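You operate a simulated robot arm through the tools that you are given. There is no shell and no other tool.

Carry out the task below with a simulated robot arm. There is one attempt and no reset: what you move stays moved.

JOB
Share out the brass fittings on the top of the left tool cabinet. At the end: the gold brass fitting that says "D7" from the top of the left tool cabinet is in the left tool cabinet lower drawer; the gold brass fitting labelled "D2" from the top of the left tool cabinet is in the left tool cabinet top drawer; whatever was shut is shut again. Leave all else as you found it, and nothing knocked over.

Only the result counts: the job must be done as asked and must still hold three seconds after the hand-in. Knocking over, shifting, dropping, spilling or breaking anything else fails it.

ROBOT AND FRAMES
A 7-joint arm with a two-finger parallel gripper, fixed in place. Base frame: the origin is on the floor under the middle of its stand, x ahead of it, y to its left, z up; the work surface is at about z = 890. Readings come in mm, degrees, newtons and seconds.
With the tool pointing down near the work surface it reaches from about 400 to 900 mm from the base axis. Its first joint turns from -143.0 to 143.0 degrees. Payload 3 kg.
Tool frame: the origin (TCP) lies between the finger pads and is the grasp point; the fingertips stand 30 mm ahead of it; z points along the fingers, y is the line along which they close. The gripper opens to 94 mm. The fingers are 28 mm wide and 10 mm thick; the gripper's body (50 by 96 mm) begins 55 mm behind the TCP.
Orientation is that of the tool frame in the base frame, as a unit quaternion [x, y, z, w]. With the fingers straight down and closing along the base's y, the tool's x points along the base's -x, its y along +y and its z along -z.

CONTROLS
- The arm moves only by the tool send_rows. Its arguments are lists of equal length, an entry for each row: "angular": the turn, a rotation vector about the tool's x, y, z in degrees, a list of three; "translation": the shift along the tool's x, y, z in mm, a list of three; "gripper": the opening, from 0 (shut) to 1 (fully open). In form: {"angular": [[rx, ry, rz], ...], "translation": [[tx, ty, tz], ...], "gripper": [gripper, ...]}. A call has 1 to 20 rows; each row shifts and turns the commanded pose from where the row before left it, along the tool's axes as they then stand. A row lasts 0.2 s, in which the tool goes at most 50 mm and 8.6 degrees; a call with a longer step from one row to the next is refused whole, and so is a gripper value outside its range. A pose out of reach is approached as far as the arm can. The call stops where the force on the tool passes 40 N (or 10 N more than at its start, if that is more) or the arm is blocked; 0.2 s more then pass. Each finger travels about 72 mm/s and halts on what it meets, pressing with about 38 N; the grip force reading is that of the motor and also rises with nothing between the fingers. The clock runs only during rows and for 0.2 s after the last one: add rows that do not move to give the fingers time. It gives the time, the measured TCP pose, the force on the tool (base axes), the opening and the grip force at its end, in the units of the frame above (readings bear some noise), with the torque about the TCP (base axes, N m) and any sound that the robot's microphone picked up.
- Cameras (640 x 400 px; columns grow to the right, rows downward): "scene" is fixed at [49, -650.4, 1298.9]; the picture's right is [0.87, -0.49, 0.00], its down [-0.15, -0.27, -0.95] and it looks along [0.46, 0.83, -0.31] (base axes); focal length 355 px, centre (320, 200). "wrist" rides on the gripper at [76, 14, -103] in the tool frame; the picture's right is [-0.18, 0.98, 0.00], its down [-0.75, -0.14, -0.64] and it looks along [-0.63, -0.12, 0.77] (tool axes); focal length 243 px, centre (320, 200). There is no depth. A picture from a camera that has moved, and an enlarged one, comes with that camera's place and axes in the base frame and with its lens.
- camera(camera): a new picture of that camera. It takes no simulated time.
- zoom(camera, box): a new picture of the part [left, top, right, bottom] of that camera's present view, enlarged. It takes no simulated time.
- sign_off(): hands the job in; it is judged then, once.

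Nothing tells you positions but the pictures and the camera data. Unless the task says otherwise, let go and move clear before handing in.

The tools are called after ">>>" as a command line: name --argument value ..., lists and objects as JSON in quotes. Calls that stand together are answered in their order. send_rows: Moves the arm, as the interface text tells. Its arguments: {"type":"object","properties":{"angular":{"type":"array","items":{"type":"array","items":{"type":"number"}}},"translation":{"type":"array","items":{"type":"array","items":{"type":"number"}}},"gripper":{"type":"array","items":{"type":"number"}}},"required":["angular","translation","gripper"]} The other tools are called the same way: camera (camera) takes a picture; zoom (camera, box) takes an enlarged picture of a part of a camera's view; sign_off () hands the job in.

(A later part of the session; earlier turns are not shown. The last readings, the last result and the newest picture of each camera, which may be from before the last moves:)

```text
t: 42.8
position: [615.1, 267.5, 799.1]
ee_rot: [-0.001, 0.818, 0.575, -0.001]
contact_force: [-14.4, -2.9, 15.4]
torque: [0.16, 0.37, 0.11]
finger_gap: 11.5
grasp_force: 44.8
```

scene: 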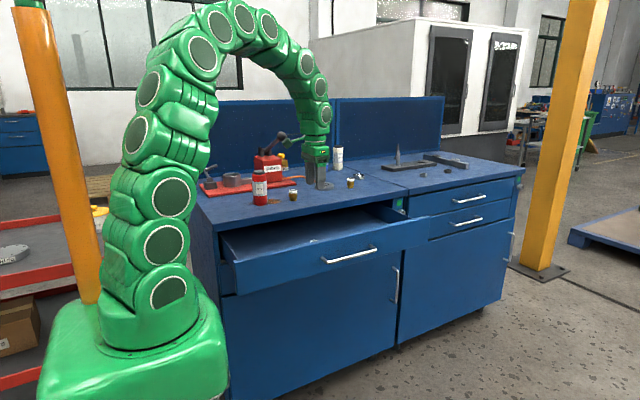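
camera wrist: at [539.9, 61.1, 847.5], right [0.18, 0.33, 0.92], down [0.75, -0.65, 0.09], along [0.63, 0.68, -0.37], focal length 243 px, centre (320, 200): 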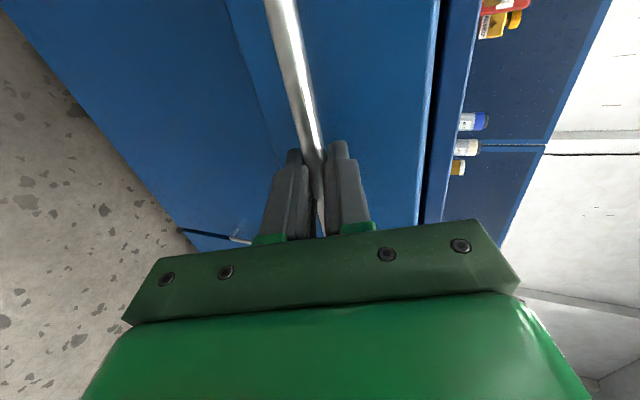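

>>> send_rows --angular '[[0, 0, 0], [0, 0, 0], [0, 0, 0], [0, 0, 0], [0, 0, 0], [0, 0, 0], [0, 0, 0]]' --translation '[[0, 2.74, 7.52], [0, 4.1, 11.28], [0, 4.1, 11.28], [0, 4.1, 11.28], [0, 4.1, 11.28], [0, 4.1, 11.28], [0, 2.74, 7.52]]' --gripper '[0, 0, 0, 0, 0, 0, 0]'

>>> zoom --camera "scene" --box '[200, 170, 440, 320]'

```text
t: 44.4
position: [615.1, 343.1, 799.3]
ee_rot: [-0.001, 0.818, 0.575, 0.0]
contact_force: [-17.7, -1.0, 19.1]
torque: [0.11, 0.27, 0.78]
finger_gap: 11.6
grasp_force: 45.1
```

```text
2.67 times, centred on (320, 245) of scene
camera zoom: at [49.0, -650.4, 1298.9], right [0.87, -0.49, 0.0], down [-0.15, -0.27, -0.95], along [0.46, 0.83, -0.31], focal length 946 px, centre (320, 80)
```

zoom: 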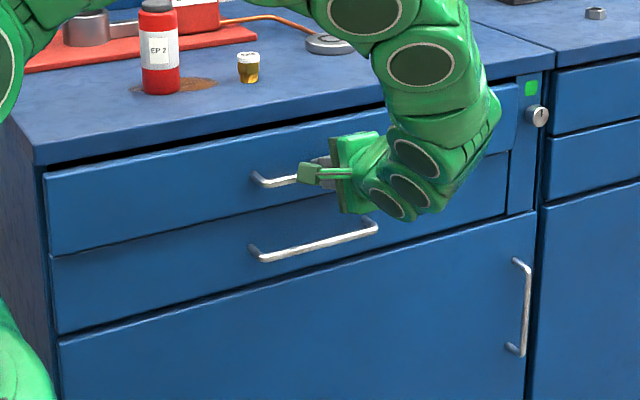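

About 17 mm remain. I'll push the rest slowly until it seats.

>>> send_rows --angular '[[0, 0, 0], [0, 0, 0], [0, 0, 0], [0, 0, 0], [0, 0, 0], [0, 0, 0]]' --translation '[[0, 1.71, 4.7], [0, 1.71, 4.7], [0, 1.71, 4.7], [0, 1.03, 2.82], [0, 1.03, 2.82], [0, 1.03, 2.82]]' --gripper '[0, 0, 0, 0, 0, 0]'

>>> zoom --camera "scene" --box '[200, 170, 440, 320]'

```text
t: 45.3
position: [615.4, 356.5, 799.7]
ee_rot: [-0.001, 0.818, 0.575, 0.0]
contact_force: [-17.6, -17.3, 11.1]
torque: [0.02, 0.59, 0.48]
finger_gap: 11.6
grasp_force: 45.0
stopped in row 4: the force on the tool passed its limit at 55 N (the readings are from after the stop); the commanded pose is now the measured one
```

```text
2.67 times, centred on (320, 245) of scene
camera zoom: at [49.0, -650.4, 1298.9], right [0.87, -0.49, 0.0], down [-0.15, -0.27, -0.95], along [0.46, 0.83, -0.31], focal length 946 px, centre (320, 80)
```

zoom: 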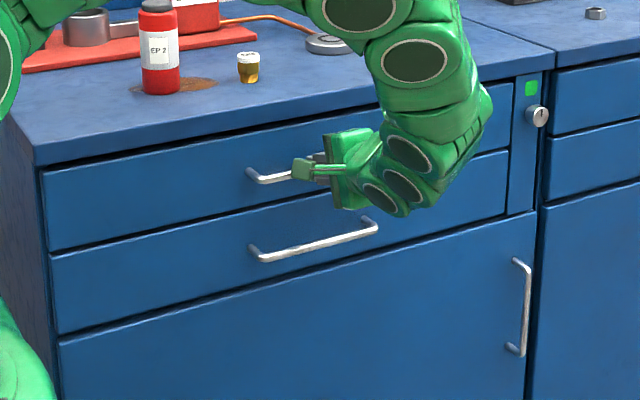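

The drawer appears seated flush (55 N at the stop). I'll release, back off and drop down in front of the lower handle, then verify with pictures.

>>> send_rows --angular '[[0, 0, 0], [0, 0, 0], [0, 0, 0], [0, 0, 0], [0, 0, 0], [0, 0, 0], [0, 0, 0], [0, 0, 0], [0, 0, 0], [0, 0, 0]]' --translation '[[0, 0, 0], [0, 0, 0], [0, 0, 0], [0, 0, -20], [0, 0, -30], [0, 0, -30], [0, -35.1, 12.8], [0, -35.1, 12.8], [0, -35.1, 12.8], [0, 0, 0]]' --gripper '[0.3, 0.5, 0.5, 0.5, 0.5, 0.5, 0.5, 0.5, 0.5, 0.5]'

>>> camera --camera "wrist"

>>> zoom --camera "scene" --box '[200, 180, 420, 310]'

```text
t: 47.5
position: [616.3, 282.3, 713.0]
ee_rot: [0.0, 0.819, 0.574, 0.001]
contact_force: [-0.8, -0.4, 0.5]
torque: [0.02, 0.02, 0.0]
finger_gap: 47.0
grasp_force: 0.0
```

```text
taken
camera wrist: at [540.9, 190.0, 759.8], right [0.18, 0.33, 0.92], down [0.75, -0.65, 0.09], along [0.63, 0.68, -0.37], focal length 243 px, centre (320, 200)
```

wrist: 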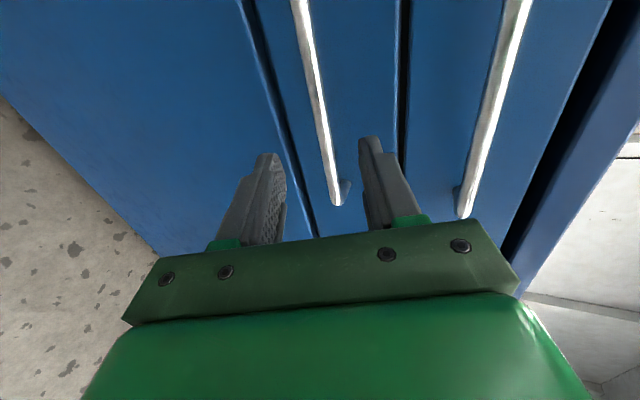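

```text
2.91 times, centred on (310, 245) of scene
camera zoom: at [49.0, -650.4, 1298.9], right [0.87, -0.49, 0.0], down [-0.15, -0.27, -0.95], along [0.46, 0.83, -0.31], focal length 1032 px, centre (349, 69)
```

zoom: 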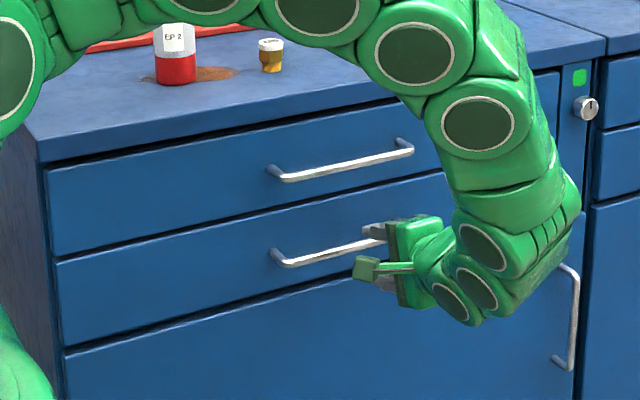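

The top drawer is shut exactly as it was at the start, and the lower bar is at about z≈682, in line with the gripper. I'll advance and grip it.

>>> send_rows --angular '[[0, 0, 0], [0, 0, 0], [0, 0, 0], [0, 0, 0], [0, 0, 0], [0, 0, 0], [0, 0, 0], [0, 0, 0], [0, 0, 0]]' --translation '[[0, 0, 25], [0, 0, 25], [0, 0, 20], [0, 0, 11], [0, 0, 0], [0, 0, 0], [0, 0, 0], [0, 0, 0], [0, 0, 0]]' --gripper '[0.5, 0.5, 0.5, 0.5, 0.5, 0.3, 0.1, 0.0, 0.0]'

>>> camera --camera "wrist"

```text
t: 49.5
position: [615.8, 359.5, 685.4]
ee_rot: [0.0, 0.818, 0.575, 0.0]
contact_force: [-1.7, 0.9, 0.9]
torque: [-0.01, 0.03, -0.18]
finger_gap: 14.9
grasp_force: 44.7
```

```text
taken
camera wrist: at [539.8, 267.4, 733.5], right [0.18, 0.33, 0.92], down [0.75, -0.65, 0.09], along [0.63, 0.68, -0.37], focal length 243 px, centre (320, 200)
```

wrist: 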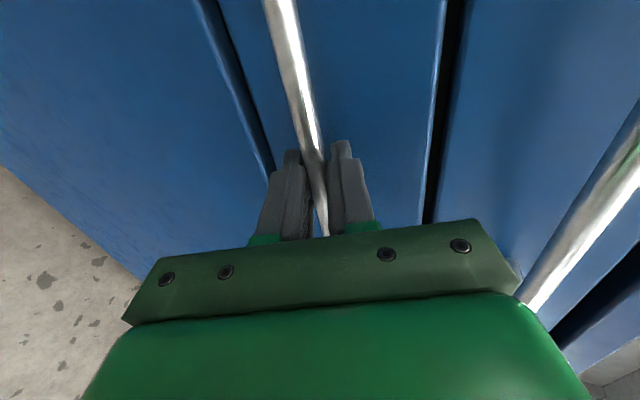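

The lower handle is gripped. I'll pull this drawer open, aiming for about 250 mm so the tilted gripper has room below the upper handle.

>>> send_rows --angular '[[0, 0, 0], [0, 0, 0], [0, 0, 0], [0, 0, 0], [0, 0, 0], [0, 0, 0], [0, 0, 0], [0, 0, 0]]' --translation '[[0, -3.42, -9.4], [0, -5.13, -14.1], [0, -6.84, -18.8], [0, -6.84, -18.8], [0, -6.84, -18.8], [0, -6.84, -18.8], [0, -6.84, -18.8], [0, -6.84, -18.8]]' --gripper '[0, 0, 0, 0, 0, 0, 0, 0]'

>>> camera --camera "scene"

```text
t: 51.3
position: [614.2, 213.1, 687.3]
ee_rot: [0.002, 0.818, 0.575, 0.001]
contact_force: [21.5, -1.1, -3.4]
torque: [-0.01, -0.39, -1.29]
finger_gap: 11.8
grasp_force: 45.1
```

```text
taken
```

scene: 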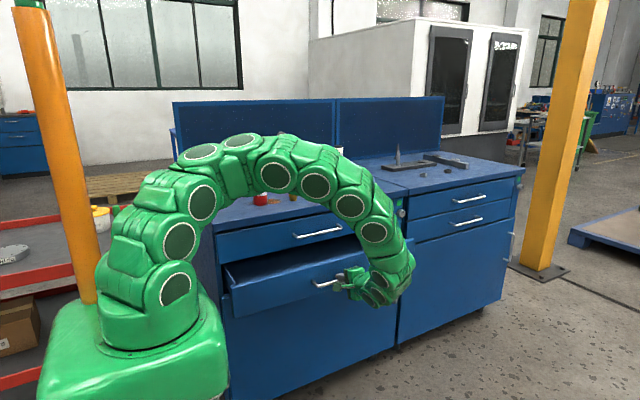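

>>> send_rows --angular '[[0, 0, 0], [0, 0, 0], [0, 0, 0], [0, 0, 0], [0, 0, 0], [0, 0, 0], [0, 0, 0]]' --translation '[[-0.5, -5.13, -14.1], [0, -5.13, -14.1], [0, -5.13, -14.1], [0, -5.13, -14.1], [0, -5.13, -14.1], [0, -5.13, -14.1], [0, -3.42, -9.4]]' --gripper '[0, 0, 0, 0, 0, 0, 0]'

>>> camera --camera "scene"

```text
t: 52.9
position: [615.0, 114.8, 686.6]
ee_rot: [-0.001, 0.818, 0.575, -0.002]
contact_force: [-10.6, -1.8, 11.7]
torque: [0.1, -0.08, -0.64]
finger_gap: 11.7
grasp_force: 45.1
stopped in row 7: the force on the tool passed its limit at 42 N (the readings are from after the stop); the commanded pose is now the measured one
```

```text
taken
```

scene: 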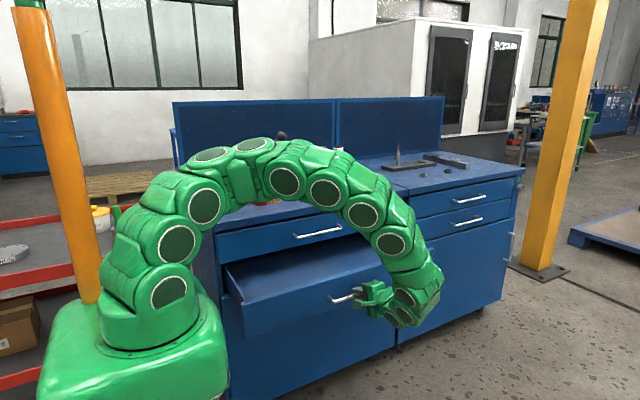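

The lower drawer is about 245 mm open. I'll release, back off and rise clear.

>>> send_rows --angular '[[0, 0, 0], [0, 0, 0], [0, 0, 0], [0, 0, 0], [0, 0, 0], [0, 0, 0], [0, 0, 0], [0, 0, 0], [0, 0, 0], [0, 0, 0], [0, 0, 0], [0, 0, 0], [0, 0, 0], [0, 0, 0], [0, 0, 0]]' --translation '[[0, 0, 0], [0, 0, 0], [0, 0, 0], [0, 0, -20], [0, 0, -30], [0, 0, -30], [0, 44.7, -16.25], [0, 44.7, -16.25], [0, 44.7, -16.25], [0, 44.7, -16.25], [0, 44.7, -16.25], [0, 44.7, -16.25], [0, 44.7, -16.25], [0, 44.7, -16.25], [0, 0, 0]]' --gripper '[0.3, 0.5, 0.5, 0.5, 0.5, 0.5, 0.5, 0.5, 0.5, 0.5, 0.5, 0.5, 0.5, 0.5, 0.5]'

>>> camera --camera "wrist"

>>> camera --camera "scene"

```text
t: 56.1
position: [617.8, 36.0, 1093.7]
ee_rot: [0.0, 0.818, 0.575, -0.002]
contact_force: [0.4, -0.1, -0.7]
torque: [0.0, 0.01, 0.0]
finger_gap: 47.1
grasp_force: 0.0
```

```text
taken
camera wrist: at [543.2, -54.2, 1141.5], right [0.18, 0.33, 0.92], down [0.76, -0.65, 0.08], along [0.63, 0.68, -0.37], focal length 243 px, centre (320, 200)
```

wrist: 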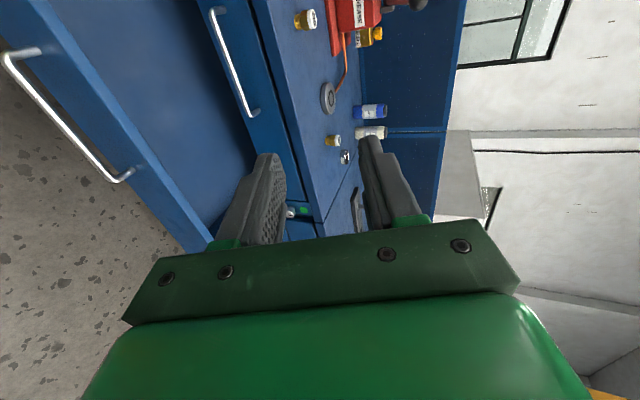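

```text
taken
```

scene: 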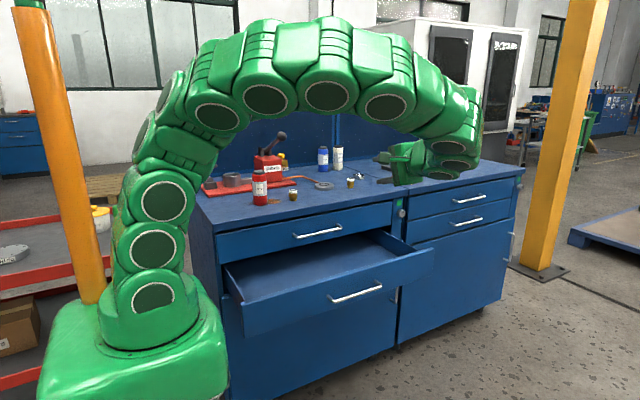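

The lower drawer is open and empty, and everything else is in place. I'll turn the tool down and move toward D7 to locate it precisely.

>>> send_rows --angular '[[7.8, 0, 0], [7.8, 0, 0], [7.8, 0, 0], [7.8, 0, 0], [7.8, 0, 0], [7.8, 0, 0], [7.8, 0, 0], [7.8, 0, 0], [7.8, 0, 0], [0, 0, 0], [0, 0, 0], [0, 0, 0], [0, 0, 0], [0, 0, 0], [0, 0, 0], [0, 0, 0], [0, 0, 0], [0, 0, 0], [0, 0, 0]]' --translation '[[0, 0, 0], [0, 0, 0], [0, 0, 0], [0, 0, 0], [0, 0, 0], [0, 0, 0], [0, 0, 0], [0, 0, 0], [0, 0, 0], [-10.2, 41, 0], [-10.2, 41, 0], [-10.2, 41, 0], [-10.2, 41, 0], [-10.2, 41, 0], [-10.2, 41, 0], [-10.2, 41, 0], [-10.2, 41, 0], [-10.2, 41, 0], [0, 0, 0]]' --gripper '[0.7, 0.7, 0.7, 0.7, 0.7, 0.7, 0.7, 0.7, 0.7, 0.7, 0.7, 0.7, 0.7, 0.7, 0.7, 0.7, 0.7, 0.7, 0.7]'

>>> camera --camera "wrist"

```text
t: 60.1
position: [703.9, 409.0, 1094.2]
ee_rot: [-0.002, 1.0, 0.0, -0.001]
contact_force: [-0.3, -0.4, -0.4]
torque: [0.05, -0.01, -0.02]
finger_gap: 65.9
grasp_force: 0.2
```

```text
taken
camera wrist: at [629.4, 422.4, 1197.0], right [0.18, 0.98, 0.0], down [0.76, -0.14, 0.64], along [0.63, -0.12, -0.77], focal length 243 px, centre (320, 200)
```

wrist: 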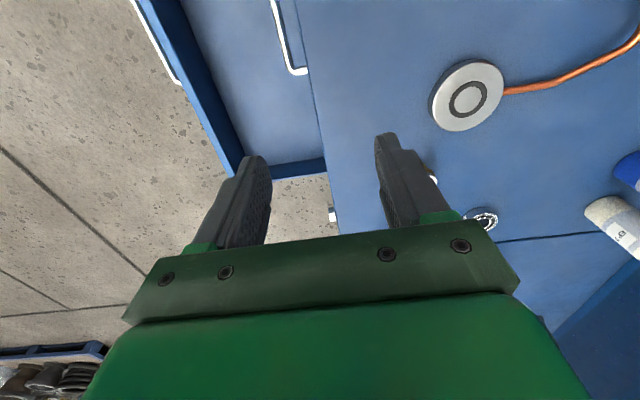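

D7 is hidden behind a finger in this view. I'll yaw the gripper into the radial direction and tilt outward 35° to reach it.

>>> send_rows --angular '[[0, 0, -8], [0, 0, -8], [0, 0, -8], [0, 0, -8], [0, -7, 0], [0, -7, 0], [0, -7, 0], [0, -7, 0], [0, -7, 0], [0, 0, 0]]' --translation '[[0, 0, 0], [0, 0, 0], [0, 0, 0], [0, 0, 0], [0, 0, 0], [0, 0, 0], [0, 0, 0], [0, 0, 0], [0, 0, 0], [0, 0, 0]]' --gripper '[0.7, 0.7, 0.7, 0.7, 0.7, 0.7, 0.7, 0.7, 0.7, 0.7]'

>>> camera --camera "wrist"

>>> camera --camera "scene"

```text
t: 62.3
position: [705.8, 408.2, 1095.4]
ee_rot: [-0.265, 0.916, 0.084, 0.289]
contact_force: [-0.1, -0.2, 0.1]
torque: [-0.01, 0.01, 0.01]
finger_gap: 66.0
grasp_force: 0.1
```

```text
taken
camera wrist: at [596.7, 355.6, 1134.4], right [-0.4, 0.91, 0.11], down [0.29, 0.01, 0.96], along [0.87, 0.41, -0.27], focal length 243 px, centre (320, 200)
```

wrist: 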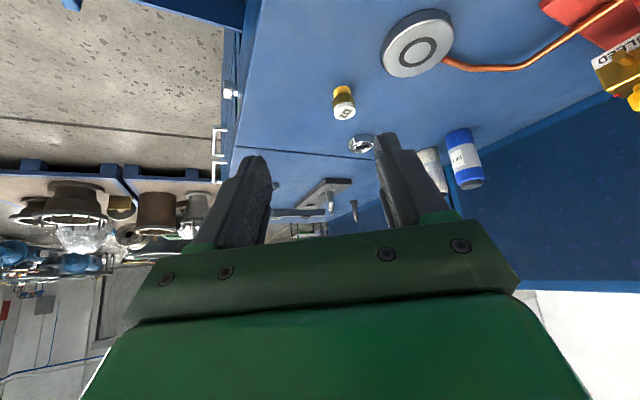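

```text
taken
```

scene: 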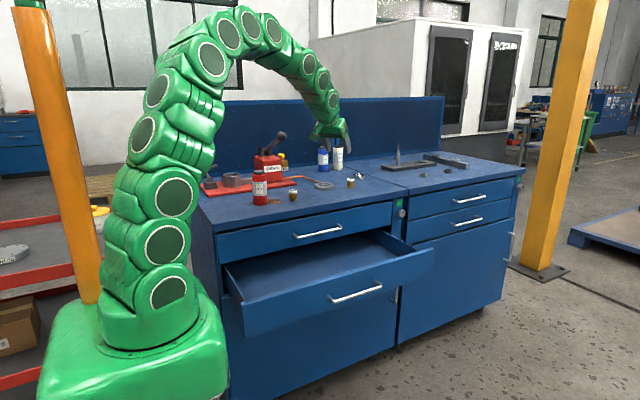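

D7 is now visible between the fingers. I'll zoom for an accurate fix.

>>> zoom --camera "wrist" --box '[300, 65, 396, 145]'

>>> zoom --camera "scene" --box '[310, 150, 390, 200]'

```text
5.00 times, centred on (348, 105) of wrist
camera zoom: at [596.7, 355.6, 1134.4], right [-0.4, 0.91, 0.11], down [0.29, 0.01, 0.96], along [0.87, 0.41, -0.27], focal length 1213 px, centre (180, 675)
```

zoom: 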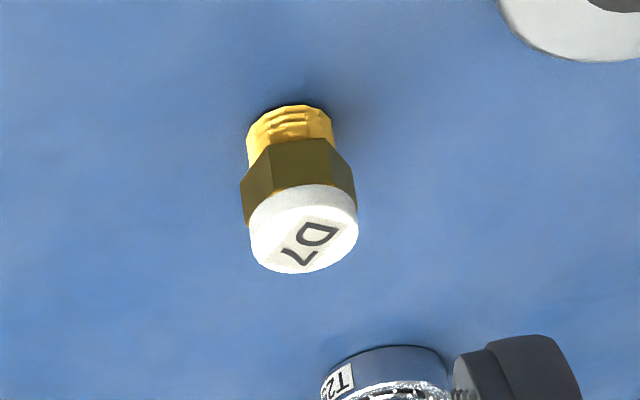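

```text
8.00 times, centred on (350, 175) of scene
camera zoom: at [49.0, -650.4, 1298.9], right [0.87, -0.49, 0.0], down [-0.15, -0.27, -0.95], along [0.46, 0.83, -0.31], focal length 2837 px, centre (80, 400)
```

zoom: 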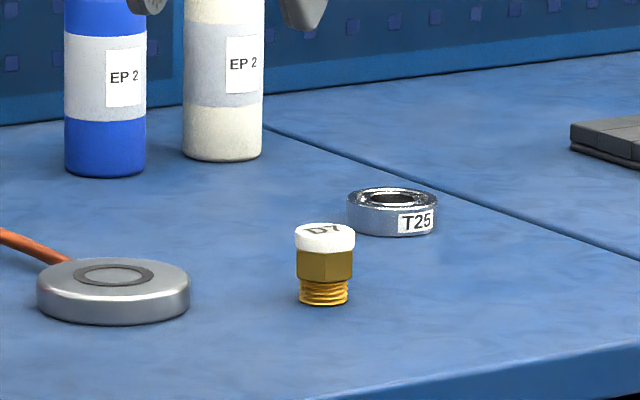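

D7 is at about (850.5, 528), radial distance about 1 m, so the 35° outward tilt is needed. I'll move to a pre-grasp 110 mm back along the tool axis and check that the arm reaches it.

>>> send_rows --angular '[[0, 0, 0], [0, 0, 0], [0, 0, 0], [0, 0, 0], [0, 0, 0], [0, 0, 0]]' --translation '[[-10.3, 5.2, 26.3], [-10.3, 5.2, 26.3], [-10.3, 5.2, 26.3], [-10.3, 5.2, 26.3], [-10.3, 5.2, 26.3], [0, 0, 0]]' --gripper '[0.7, 0.7, 0.7, 0.7, 0.7, 0.7]'

>>> camera --camera "wrist"

>>> camera --camera "scene"

```text
t: 63.7
position: [792.7, 491.8, 1014.3]
ee_rot: [-0.264, 0.916, 0.084, 0.289]
contact_force: [-0.7, -0.2, 0.0]
torque: [-0.02, -0.02, 0.0]
finger_gap: 65.4
grasp_force: 0.1
```

```text
taken
camera wrist: at [683.8, 439.5, 1054.0], right [-0.4, 0.91, 0.11], down [0.29, 0.01, 0.96], along [0.87, 0.41, -0.27], focal length 243 px, centre (320, 200)
```

wrist: 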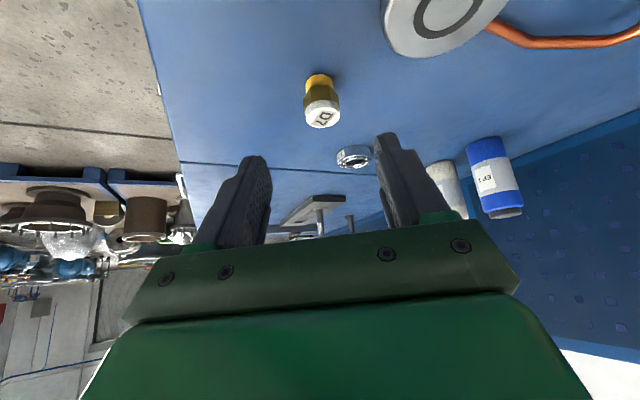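

```text
taken
```

scene: 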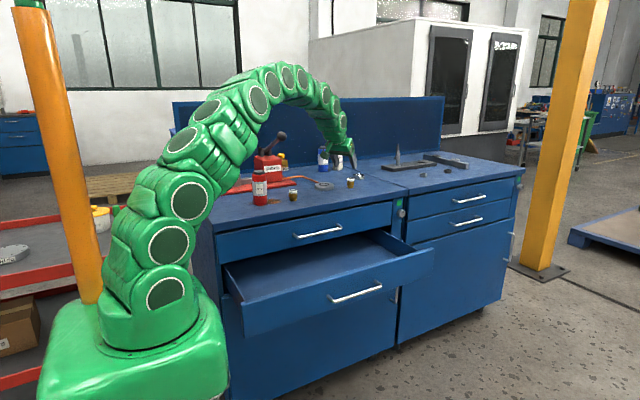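

>>> zoom --camera "wrist" --box '[272, 60, 368, 140]'

```text
5.00 times, centred on (320, 100) of wrist
camera zoom: at [683.8, 439.5, 1054.0], right [-0.4, 0.91, 0.11], down [0.29, 0.01, 0.96], along [0.87, 0.41, -0.27], focal length 1213 px, centre (320, 700)
```

zoom: 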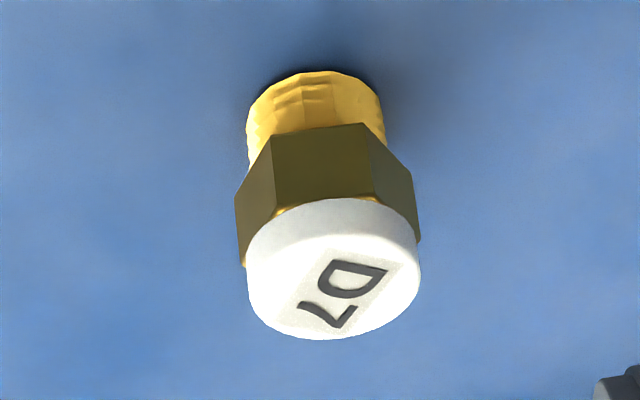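

D7 is confirmed at (851, 528.5) and the arm reaches the pre-grasp. I'll go in along the tool axis with the fingers straddling it.

>>> send_rows --angular '[[0, 0, 0], [0, 0, 0], [0, 0, 0], [0, 0, 0], [0, 0, 0]]' --translation '[[-0.4, 0, 25], [-0.5, 0, 25], [-0.5, 0, 20], [0, 0, 10], [0, 0, 0]]' --gripper '[0.7, 0.7, 0.7, 0.7, 0.7]'

>>> camera --camera "wrist"

>>> zoom --camera "scene" --box '[290, 140, 400, 210]'

```text
t: 64.9
position: [832.9, 518.1, 949.8]
ee_rot: [-0.265, 0.916, 0.084, 0.288]
contact_force: [0.0, -1.1, 0.3]
torque: [0.04, 0.02, -0.01]
finger_gap: 65.8
grasp_force: 0.0
```

```text
taken
camera wrist: at [723.2, 465.2, 989.3], right [-0.4, 0.91, 0.11], down [0.29, 0.01, 0.96], along [0.87, 0.41, -0.27], focal length 243 px, centre (320, 200)
```

wrist: 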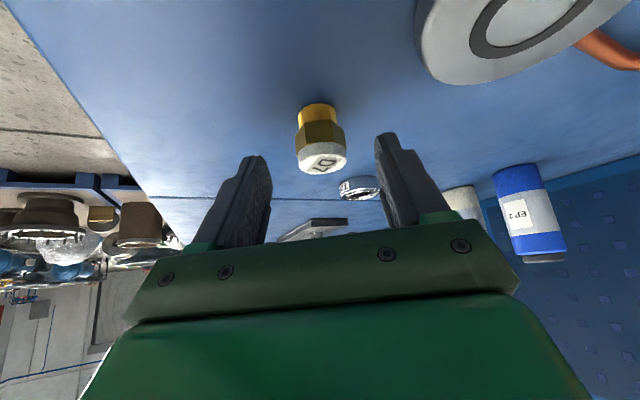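

```text
5.71 times, centred on (345, 175) of scene
camera zoom: at [49.0, -650.4, 1298.9], right [0.87, -0.49, 0.0], down [-0.15, -0.27, -0.95], along [0.46, 0.83, -0.31], focal length 2026 px, centre (177, 343)
```

zoom: 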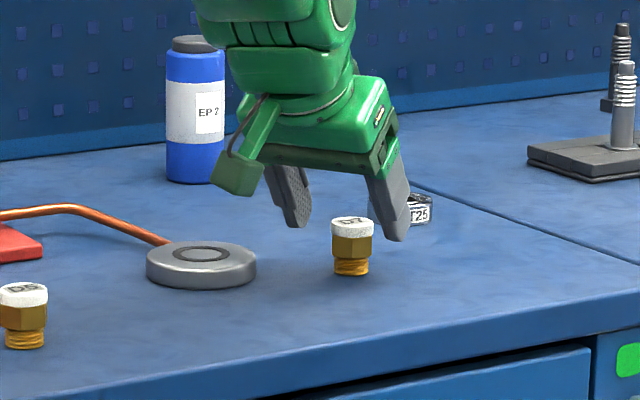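

The alignment looks right and there's clearance all round. I'll descend the last 26 mm and close on D7.

>>> send_rows --angular '[[0, 0, 0], [0, 0, 0], [0, 0, 0], [0, 0, 0], [0, 0, 0]]' --translation '[[0, 0, 10], [0, 0, 8], [0, 0, 5], [0, 0, 3], [0, 0, 0]]' --gripper '[0.7, 0.7, 0.7, 0.7, 0.7]'

>>> camera --camera "wrist"

>>> zoom --camera "scene" --box '[310, 150, 390, 200]'

```text
t: 66.1
position: [844.9, 524.5, 929.8]
ee_rot: [-0.265, 0.916, 0.083, 0.288]
contact_force: [0.4, -0.4, 0.5]
torque: [0.0, 0.03, -0.02]
finger_gap: 65.7
grasp_force: 0.1
```

```text
taken
camera wrist: at [735.1, 472.9, 969.2], right [-0.4, 0.91, 0.11], down [0.29, 0.01, 0.96], along [0.87, 0.41, -0.27], focal length 243 px, centre (320, 200)
```

wrist: 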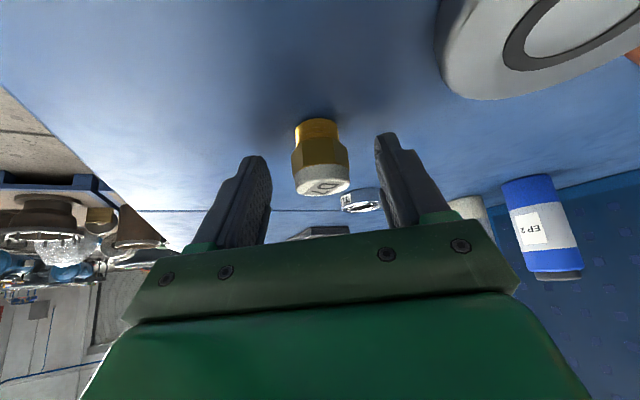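

```text
8.00 times, centred on (350, 175) of scene
camera zoom: at [49.0, -650.4, 1298.9], right [0.87, -0.49, 0.0], down [-0.15, -0.27, -0.95], along [0.46, 0.83, -0.31], focal length 2837 px, centre (80, 400)
```

zoom: 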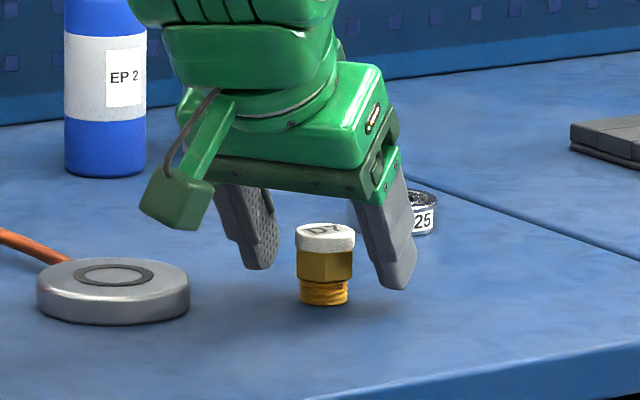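

D7 is centred between the fingers. Closing now.

>>> send_rows --angular '[[0, 0, 0], [0, 0, 0], [0, 0, 0], [0, 0, 0], [0, 0, 0]]' --translation '[[0, 0, 0], [0, 0, 0], [0, 0, 0], [0, 0, 0], [0, 0, 0]]' --gripper '[0.5, 0.35, 0.2, 0.0, 0.0]'

>>> camera --camera "wrist"

>>> zoom --camera "scene" --box '[310, 150, 390, 200]'

```text
t: 67.3
position: [843.9, 525.4, 929.0]
ee_rot: [-0.264, 0.917, 0.083, 0.288]
contact_force: [0.9, -0.1, -0.2]
torque: [-0.02, -0.04, -0.03]
finger_gap: 31.9
grasp_force: 37.7
```

```text
taken
camera wrist: at [735.1, 472.9, 969.3], right [-0.4, 0.91, 0.11], down [0.29, 0.01, 0.96], along [0.87, 0.41, -0.27], focal length 243 px, centre (320, 200)
```

wrist: 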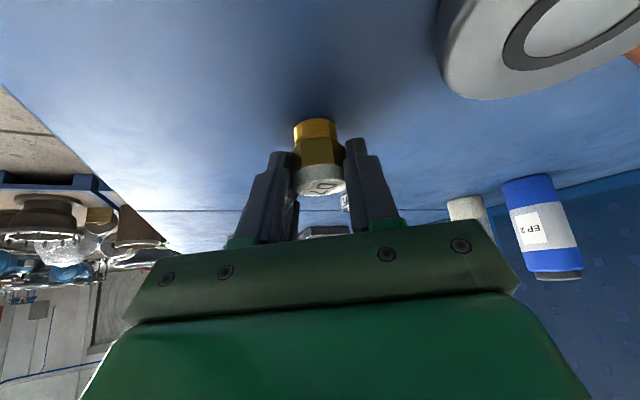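

```text
8.00 times, centred on (350, 175) of scene
camera zoom: at [49.0, -650.4, 1298.9], right [0.87, -0.49, 0.0], down [-0.15, -0.27, -0.95], along [0.46, 0.83, -0.31], focal length 2837 px, centre (80, 400)
```

zoom: 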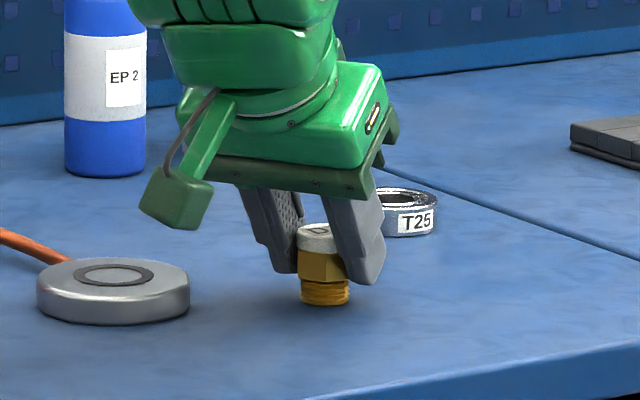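

D7 is gripped (32 mm gap). I'll lift it vertically.

>>> send_rows --angular '[[0, 0, 0], [0, 0, 0], [0, 0, 0], [0, 0, 0], [0, 0, 0], [0, 0, 0]]' --translation '[[-5.7, 0, -8.2], [-11.5, 0, -16.4], [-20.1, 0, -28.7], [-22.9, 0, -32.8], [-22.9, 0, -32.8], [0, 0, 0]]' --gripper '[0, 0, 0, 0, 0, 0]'

>>> camera --camera "wrist"

>>> camera --camera "scene"

```text
t: 68.7
position: [844.4, 526.4, 1075.0]
ee_rot: [-0.266, 0.916, 0.084, 0.288]
contact_force: [-0.1, -0.3, -0.4]
torque: [-0.02, -0.01, -0.01]
finger_gap: 31.7
grasp_force: 38.3
```

```text
taken
camera wrist: at [734.9, 474.7, 1114.6], right [-0.4, 0.91, 0.11], down [0.29, 0.01, 0.96], along [0.87, 0.41, -0.27], focal length 243 px, centre (320, 200)
```

wrist: 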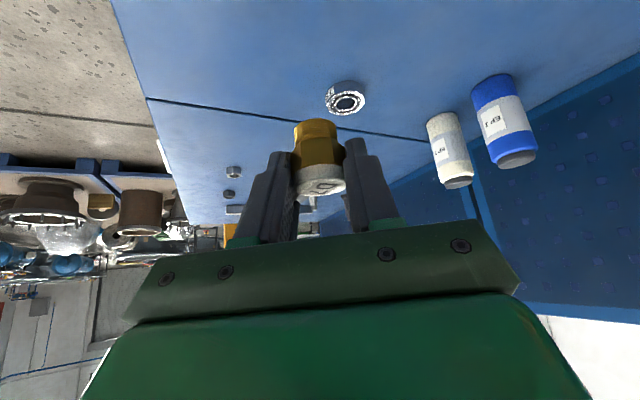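

```text
taken
```

scene: 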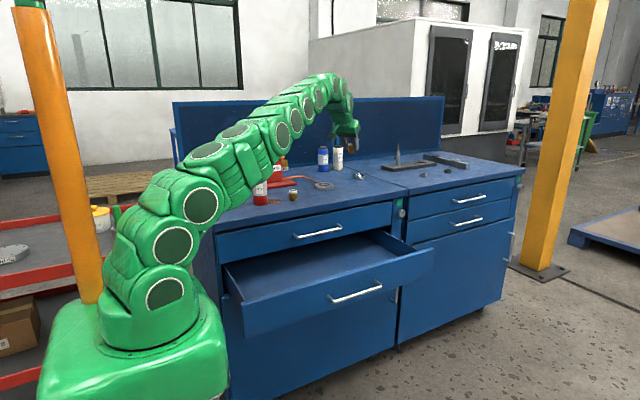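

D7 is held and clear. I'll carry it, keeping the same tilt so it can be set down upright, to a point above the open lower drawer.

>>> send_rows --angular '[[0, 0, 0], [0, 0, 0], [0, 0, 0], [0, 0, 0], [0, 0, 0], [0, 0, 0], [0, 0, 0], [0, 0, 0], [0, 0, 0]]' --translation '[[34.3, -9.4, -24.04], [34.3, -9.4, -24.04], [34.3, -9.4, -24.04], [34.3, -9.4, -24.04], [34.3, -9.4, -24.04], [34.3, -9.4, -24.04], [34.3, -9.4, -24.04], [34.3, -9.4, -24.04], [0, 0, 0]]' --gripper '[0, 0, 0, 0, 0, 0, 0, 0, 0]'

>>> camera --camera "wrist"

>>> camera --camera "scene"

```text
t: 70.7
position: [600.1, 284.5, 1074.0]
ee_rot: [-0.265, 0.916, 0.084, 0.288]
contact_force: [0.7, -0.6, -0.9]
torque: [0.01, 0.0, 0.03]
finger_gap: 32.0
grasp_force: 38.3
```

```text
taken
camera wrist: at [490.7, 231.8, 1113.9], right [-0.4, 0.91, 0.11], down [0.29, 0.01, 0.96], along [0.87, 0.41, -0.27], focal length 243 px, centre (320, 200)
```

wrist: 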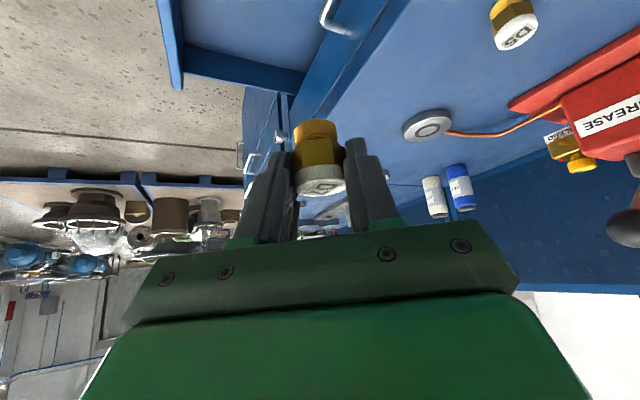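

```text
taken
```

scene: 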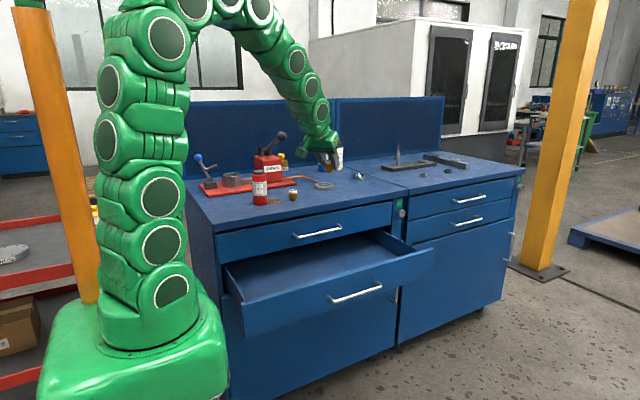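

I'll lower vertically into the drawer opening, stopping well above the floor for a look.

>>> send_rows --angular '[[0, 0, 0], [0, 0, 0], [0, 0, 0], [0, 0, 0], [0, 0, 0], [0, 0, 0], [0, 0, 0], [0, 0, 0]]' --translation '[[22.94, 0, 32.77], [22.94, 0, 32.77], [22.94, 0, 32.77], [22.94, 0, 32.77], [22.94, 0, 32.77], [22.94, 0, 32.77], [22.94, 0, 32.77], [0, 0, 0]]' --gripper '[0, 0, 0, 0, 0, 0, 0, 0]'

>>> camera --camera "wrist"

>>> zoom --camera "scene" --box '[200, 170, 440, 340]'

```text
t: 72.5
position: [597.7, 282.7, 794.9]
ee_rot: [-0.264, 0.917, 0.083, 0.287]
contact_force: [0.3, -0.9, -1.9]
torque: [-0.02, 0.01, -0.01]
finger_gap: 31.9
grasp_force: 38.1
```

```text
taken
camera wrist: at [489.0, 231.6, 835.3], right [-0.4, 0.91, 0.11], down [0.29, 0.01, 0.96], along [0.87, 0.41, -0.27], focal length 243 px, centre (320, 200)
```

wrist: 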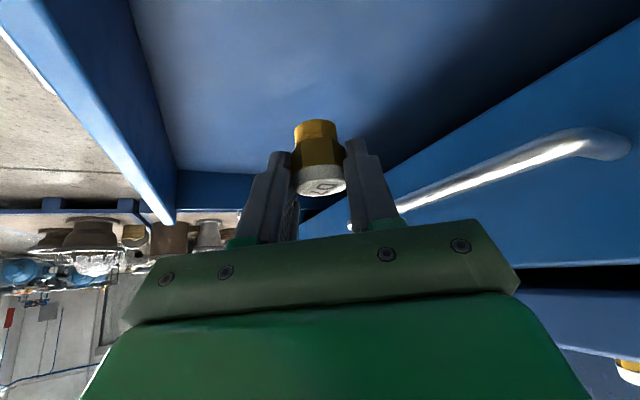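

```text
2.35 times, centred on (320, 255) of scene
camera zoom: at [49.0, -650.4, 1298.9], right [0.87, -0.49, 0.0], down [-0.15, -0.27, -0.95], along [0.46, 0.83, -0.31], focal length 834 px, centre (320, 71)
```

zoom: 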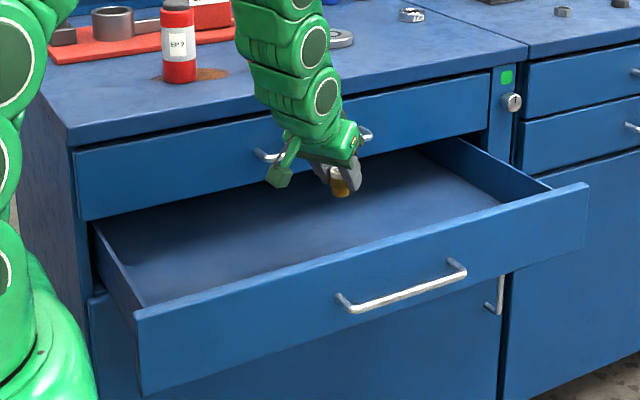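

Clearances look good; the drawer floor should be near z≈648, so contact is expected near TCP z≈687. I'll lower to about 700 and check.

>>> send_rows --angular '[[0, 0, 0], [0, 0, 0], [0, 0, 0], [0, 0, 0], [0, 0, 0]]' --translation '[[14.3, 0, 20.5], [14.3, 0, 20.5], [14.3, 0, 20.5], [8.6, 0, 12.3], [0, 0, 0]]' --gripper '[0, 0, 0, 0, 0]'

>>> camera --camera "wrist"

>>> zoom --camera "scene" --box '[200, 170, 440, 340]'

```text
t: 73.7
position: [599.1, 283.5, 705.1]
ee_rot: [-0.265, 0.916, 0.083, 0.289]
contact_force: [-1.2, 0.3, -1.7]
torque: [0.02, 0.03, 0.04]
finger_gap: 31.7
grasp_force: 38.4
```

```text
taken
camera wrist: at [490.0, 230.2, 744.8], right [-0.4, 0.91, 0.11], down [0.29, 0.01, 0.96], along [0.87, 0.41, -0.27], focal length 243 px, centre (320, 200)
```

wrist: 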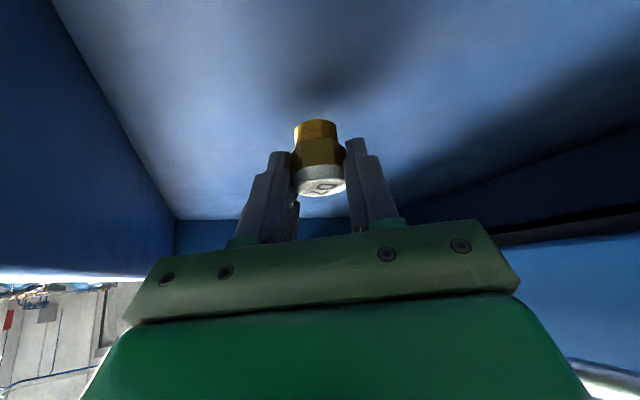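

```text
2.35 times, centred on (320, 255) of scene
camera zoom: at [49.0, -650.4, 1298.9], right [0.87, -0.49, 0.0], down [-0.15, -0.27, -0.95], along [0.46, 0.83, -0.31], focal length 834 px, centre (320, 71)
```

zoom: 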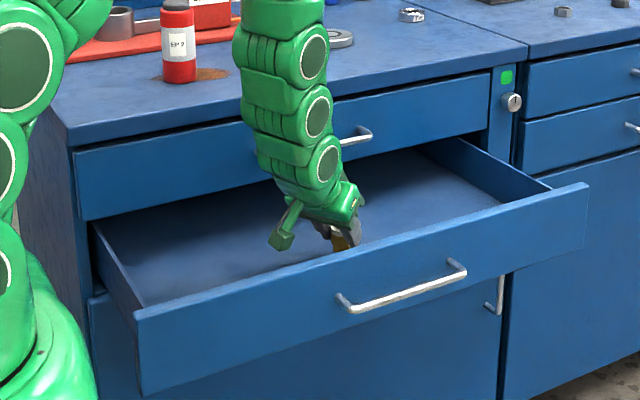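

About 18 mm remain. I'll lower 12 mm more, then creep.

>>> send_rows --angular '[[0, 0, 0], [0, 0, 0], [0, 0, 0]]' --translation '[[3.44, 0, 4.92], [2.29, 0, 3.28], [1.15, 0, 1.64]]' --gripper '[0, 0, 0]'

```text
t: 74.5
position: [600.7, 284.0, 693.3]
ee_rot: [-0.265, 0.916, 0.084, 0.288]
contact_force: [0.4, 0.2, -1.3]
torque: [0.02, 0.0, -0.01]
finger_gap: 31.9
grasp_force: 37.9
```

No contact yet at TCP z≈693. I'll creep down 2 mm at a time.

>>> send_rows --angular '[[0, 0, 0], [0, 0, 0]]' --translation '[[1.15, 0, 1.64], [1.15, 0, 1.64]]' --gripper '[0, 0]'

```text
t: 75.1
position: [600.2, 284.5, 688.8]
ee_rot: [-0.265, 0.917, 0.083, 0.288]
contact_force: [0.3, -0.5, -1.2]
torque: [-0.02, -0.01, -0.02]
finger_gap: 31.6
grasp_force: 37.9
```

>>> send_rows --angular '[[0, 0, 0]]' --translation '[[1.15, 0, 1.64]]' --gripper '[0]'

```text
t: 75.5
position: [601.6, 283.0, 688.5]
ee_rot: [-0.265, 0.917, 0.083, 0.288]
contact_force: [-0.6, -0.4, -0.6]
torque: [0.01, -0.01, -0.02]
finger_gap: 31.8
grasp_force: 38.2
```

>>> send_rows --angular '[[0, 0, 0]]' --translation '[[1.15, 0, 1.64]]' --gripper '[0]'

```text
t: 75.9
position: [600.4, 283.7, 685.4]
ee_rot: [-0.266, 0.916, 0.084, 0.288]
contact_force: [-5.2, -1.7, 11.4]
torque: [-0.01, 0.07, 0.04]
finger_gap: 31.7
grasp_force: 37.8
```

The fitting has touched down (11 N). I'll open the fingers and rise straight up.

>>> send_rows --angular '[[0, 0, 0], [0, 0, 0], [0, 0, 0], [0, 0, 0], [0, 0, 0], [0, 0, 0], [0, 0, 0], [0, 0, 0], [0, 0, 0], [0, 0, 0], [0, 0, 0]]' --translation '[[0, 0, 0], [0, 0, 0], [0, 0, 0], [-5.7, 0, -8.2], [-11.5, 0, -16.4], [-22.9, 0, -32.8], [-22.9, 0, -32.8], [-22.9, 0, -32.8], [-22.9, 0, -32.8], [-22.9, 0, -32.8], [0, 0, 0]]' --gripper '[0.45, 0.6, 0.6, 0.6, 0.6, 0.6, 0.6, 0.6, 0.6, 0.6, 0.6]'

>>> camera --camera "wrist"

>>> camera --camera "scene"

```text
t: 78.3
position: [601.2, 283.4, 915.3]
ee_rot: [-0.265, 0.916, 0.083, 0.288]
contact_force: [1.1, -0.2, -0.2]
torque: [-0.03, 0.0, 0.05]
finger_gap: 56.4
grasp_force: 0.2
```

```text
taken
camera wrist: at [492.5, 230.1, 955.4], right [-0.4, 0.91, 0.11], down [0.29, 0.01, 0.96], along [0.87, 0.41, -0.27], focal length 243 px, centre (320, 200)
```

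wrist: 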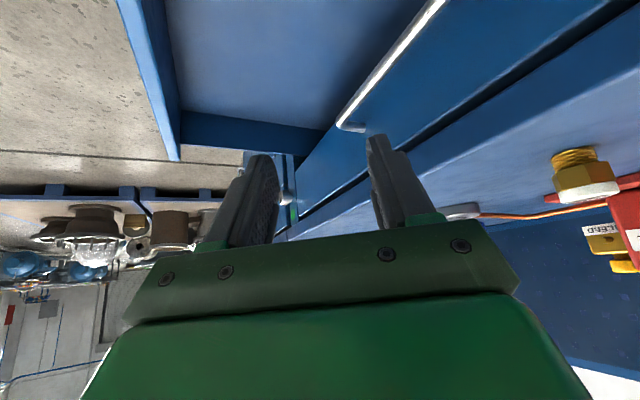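

```text
taken
```

scene: 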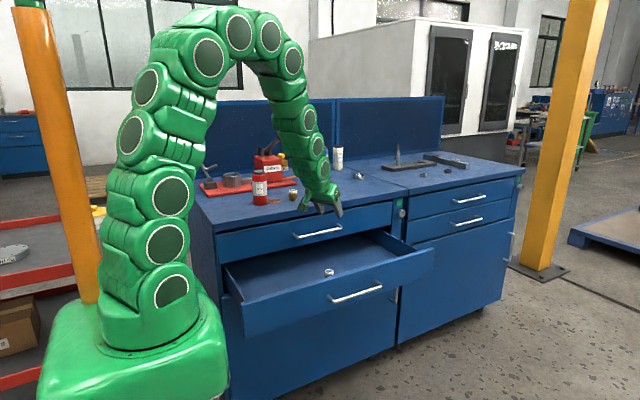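

D7 is standing in the lower drawer. I'll rise, undo the tilt and yaw, and move back in front of the cabinet to close the drawer.

>>> zoom --camera "scene" --box '[290, 250, 370, 300]'

>>> send_rows --angular '[[0, 0, 0], [0, 0, 0], [0, 0, 0], [0, 0, 0], [0, 7, 0], [0, 7, 0], [0, 7, 0], [0, 7, 0], [0, 7, 0], [0, 0, 8], [0, 0, 8], [0, 0, 8], [0, 0, 8], [0, 0, 0]]' --translation '[[-24.4, 0, -34.8], [-24.4, 0, -34.8], [-24.4, 0, -34.8], [-24.4, 0, -34.8], [0, 0, 0], [0, 0, 0], [0, 0, 0], [0, 0, 0], [0, 0, 0], [0, 0, 0], [0, 0, 0], [0, 0, 0], [0, 0, 0], [0, 0, 0]]' --gripper '[0.6, 0.6, 0.6, 0.6, 0.6, 0.6, 0.6, 0.6, 0.6, 0.6, 0.6, 0.6, 0.6, 0.6]'

>>> camera --camera "wrist"

```text
8.00 times, centred on (330, 275) of scene
camera zoom: at [49.0, -650.4, 1298.9], right [0.87, -0.49, 0.0], down [-0.15, -0.27, -0.95], along [0.46, 0.83, -0.31], focal length 2837 px, centre (240, -400)
```

zoom: 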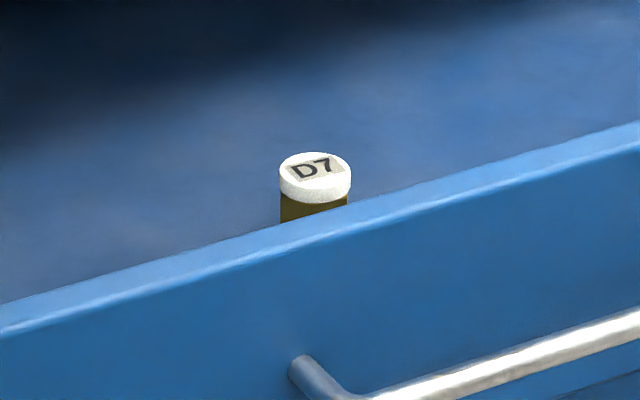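

```text
t: 81.3
position: [602.2, 282.9, 1085.8]
ee_rot: [-0.001, 1.0, 0.0, -0.001]
contact_force: [0.0, -0.2, 0.0]
torque: [0.02, 0.0, 0.02]
finger_gap: 56.7
grasp_force: 0.1
```

```text
taken
camera wrist: at [526.2, 298.2, 1187.5], right [0.18, 0.98, 0.0], down [0.75, -0.14, 0.64], along [0.63, -0.12, -0.77], focal length 243 px, centre (320, 200)
```

wrist: 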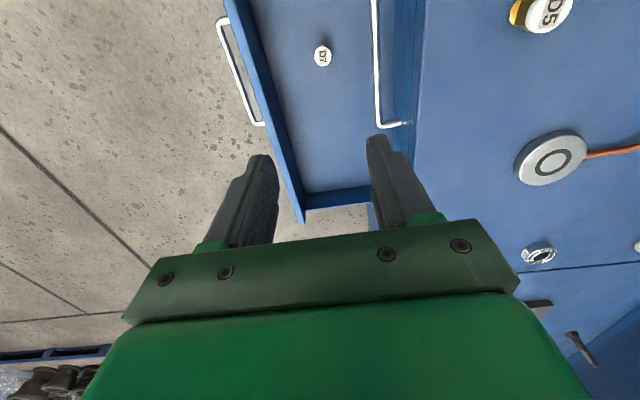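

D7 stands upright in the lower drawer. Now I'll go back out in front and re-tilt to grip the lower handle for closing.

>>> send_rows --angular '[[0, 0, 0], [0, 0, 0], [0, 0, 0], [0, 0, 0], [0, 0, 0], [0, 0, 0], [-7.8, 0, 0], [-7.8, 0, 0], [-7.8, 0, 0], [-7.8, 0, 0], [-7.8, 0, 0], [-7.8, 0, 0], [-7.8, 0, 0], [-7.8, 0, 0], [-7.8, 0, 0], [0, 0, 0]]' --translation '[[-2.3, -41.2, -1.3], [-2.3, -41.2, -1.3], [-2.3, -41.2, -1.3], [-2.3, -41.2, -1.3], [-2.3, -41.2, -1.3], [-2.3, -41.2, -1.3], [0, 0, 0], [0, 0, 0], [0, 0, 0], [0, 0, 0], [0, 0, 0], [0, 0, 0], [0, 0, 0], [0, 0, 0], [0, 0, 0], [0, 0, 0]]' --gripper '[0.5, 0.5, 0.5, 0.5, 0.5, 0.5, 0.5, 0.5, 0.5, 0.5, 0.5, 0.5, 0.5, 0.5, 0.5, 0.5]'

>>> camera --camera "wrist"

```text
t: 84.7
position: [615.6, 35.3, 1093.6]
ee_rot: [-0.001, 0.817, 0.576, -0.002]
contact_force: [0.8, 0.4, 0.4]
torque: [0.0, -0.01, -0.01]
finger_gap: 46.9
grasp_force: 0.1
```

```text
taken
camera wrist: at [541.3, -55.7, 1140.3], right [0.18, 0.33, 0.92], down [0.76, -0.65, 0.08], along [0.63, 0.68, -0.37], focal length 243 px, centre (320, 200)
```

wrist: 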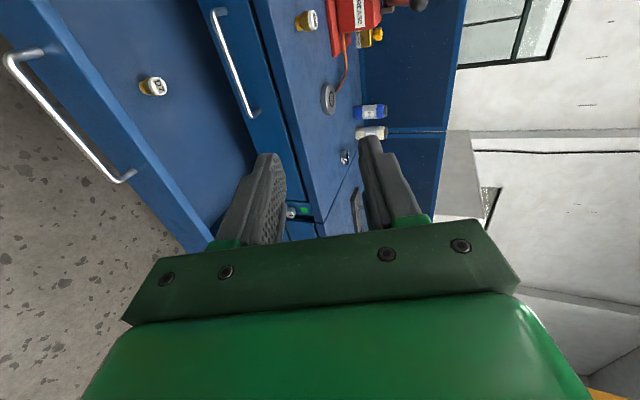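

The drawer hasn't moved. I'll descend in front of the lower handle.

>>> send_rows --angular '[[0, 0, 0], [0, 0, 0], [0, 0, 0], [0, 0, 0], [0, 0, 0], [0, 0, 0], [0, 0, 0], [0, 0, 0], [0, 0, 0]]' --translation '[[0, -44.4, 16.6], [0, -44.4, 16.6], [0, -44.4, 16.6], [0, -44.4, 16.6], [0, -44.4, 16.6], [0, -44.4, 16.6], [0, -44.4, 16.6], [0, -44.4, 16.6], [0, 0, 0]]' --gripper '[0.5, 0.5, 0.5, 0.5, 0.5, 0.5, 0.5, 0.5, 0.5]'

>>> camera --camera "wrist"

```text
t: 86.7
position: [617.3, 42.7, 713.8]
ee_rot: [-0.002, 0.818, 0.576, -0.001]
contact_force: [1.7, -0.5, 0.8]
torque: [0.0, -0.04, 0.03]
finger_gap: 47.2
grasp_force: 0.1
```

```text
taken
camera wrist: at [542.0, -48.8, 760.9], right [0.18, 0.33, 0.92], down [0.76, -0.65, 0.08], along [0.63, 0.68, -0.37], focal length 243 px, centre (320, 200)
```

wrist: 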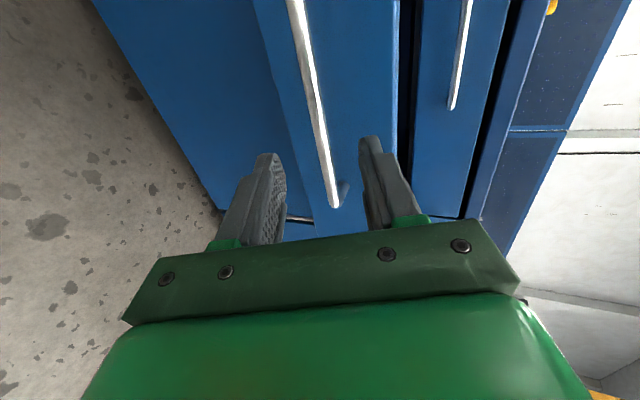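

>>> send_rows --angular '[[0, 0, 0], [0, 0, 0], [0, 0, 0], [0, 0, 0], [0, 0, 0], [0, 0, 0], [0, 0, 0], [0, 0, 0], [0, 0, 0]]' --translation '[[0, -0.3, 25], [0, -0.3, 25], [0, -0.3, 18], [0, 0, 9], [0, 0, 0], [0, 0, 0], [0, 0, 0], [0, 0, 0], [0, 0, 0]]' --gripper '[0.5, 0.5, 0.5, 0.5, 0.5, 0.3, 0.1, 0.0, 0.0]'

>>> camera --camera "wrist"

```text
t: 88.7
position: [615.6, 115.1, 687.6]
ee_rot: [-0.002, 0.818, 0.575, -0.003]
contact_force: [-1.2, 1.4, 0.1]
torque: [0.02, -0.01, -0.31]
finger_gap: 12.0
grasp_force: 45.2
```

```text
taken
camera wrist: at [540.9, 22.8, 734.5], right [0.18, 0.33, 0.92], down [0.76, -0.65, 0.08], along [0.63, 0.68, -0.37], focal length 243 px, centre (320, 200)
```

wrist: 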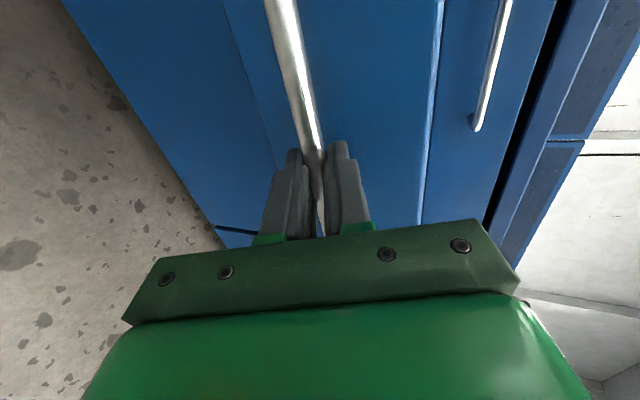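

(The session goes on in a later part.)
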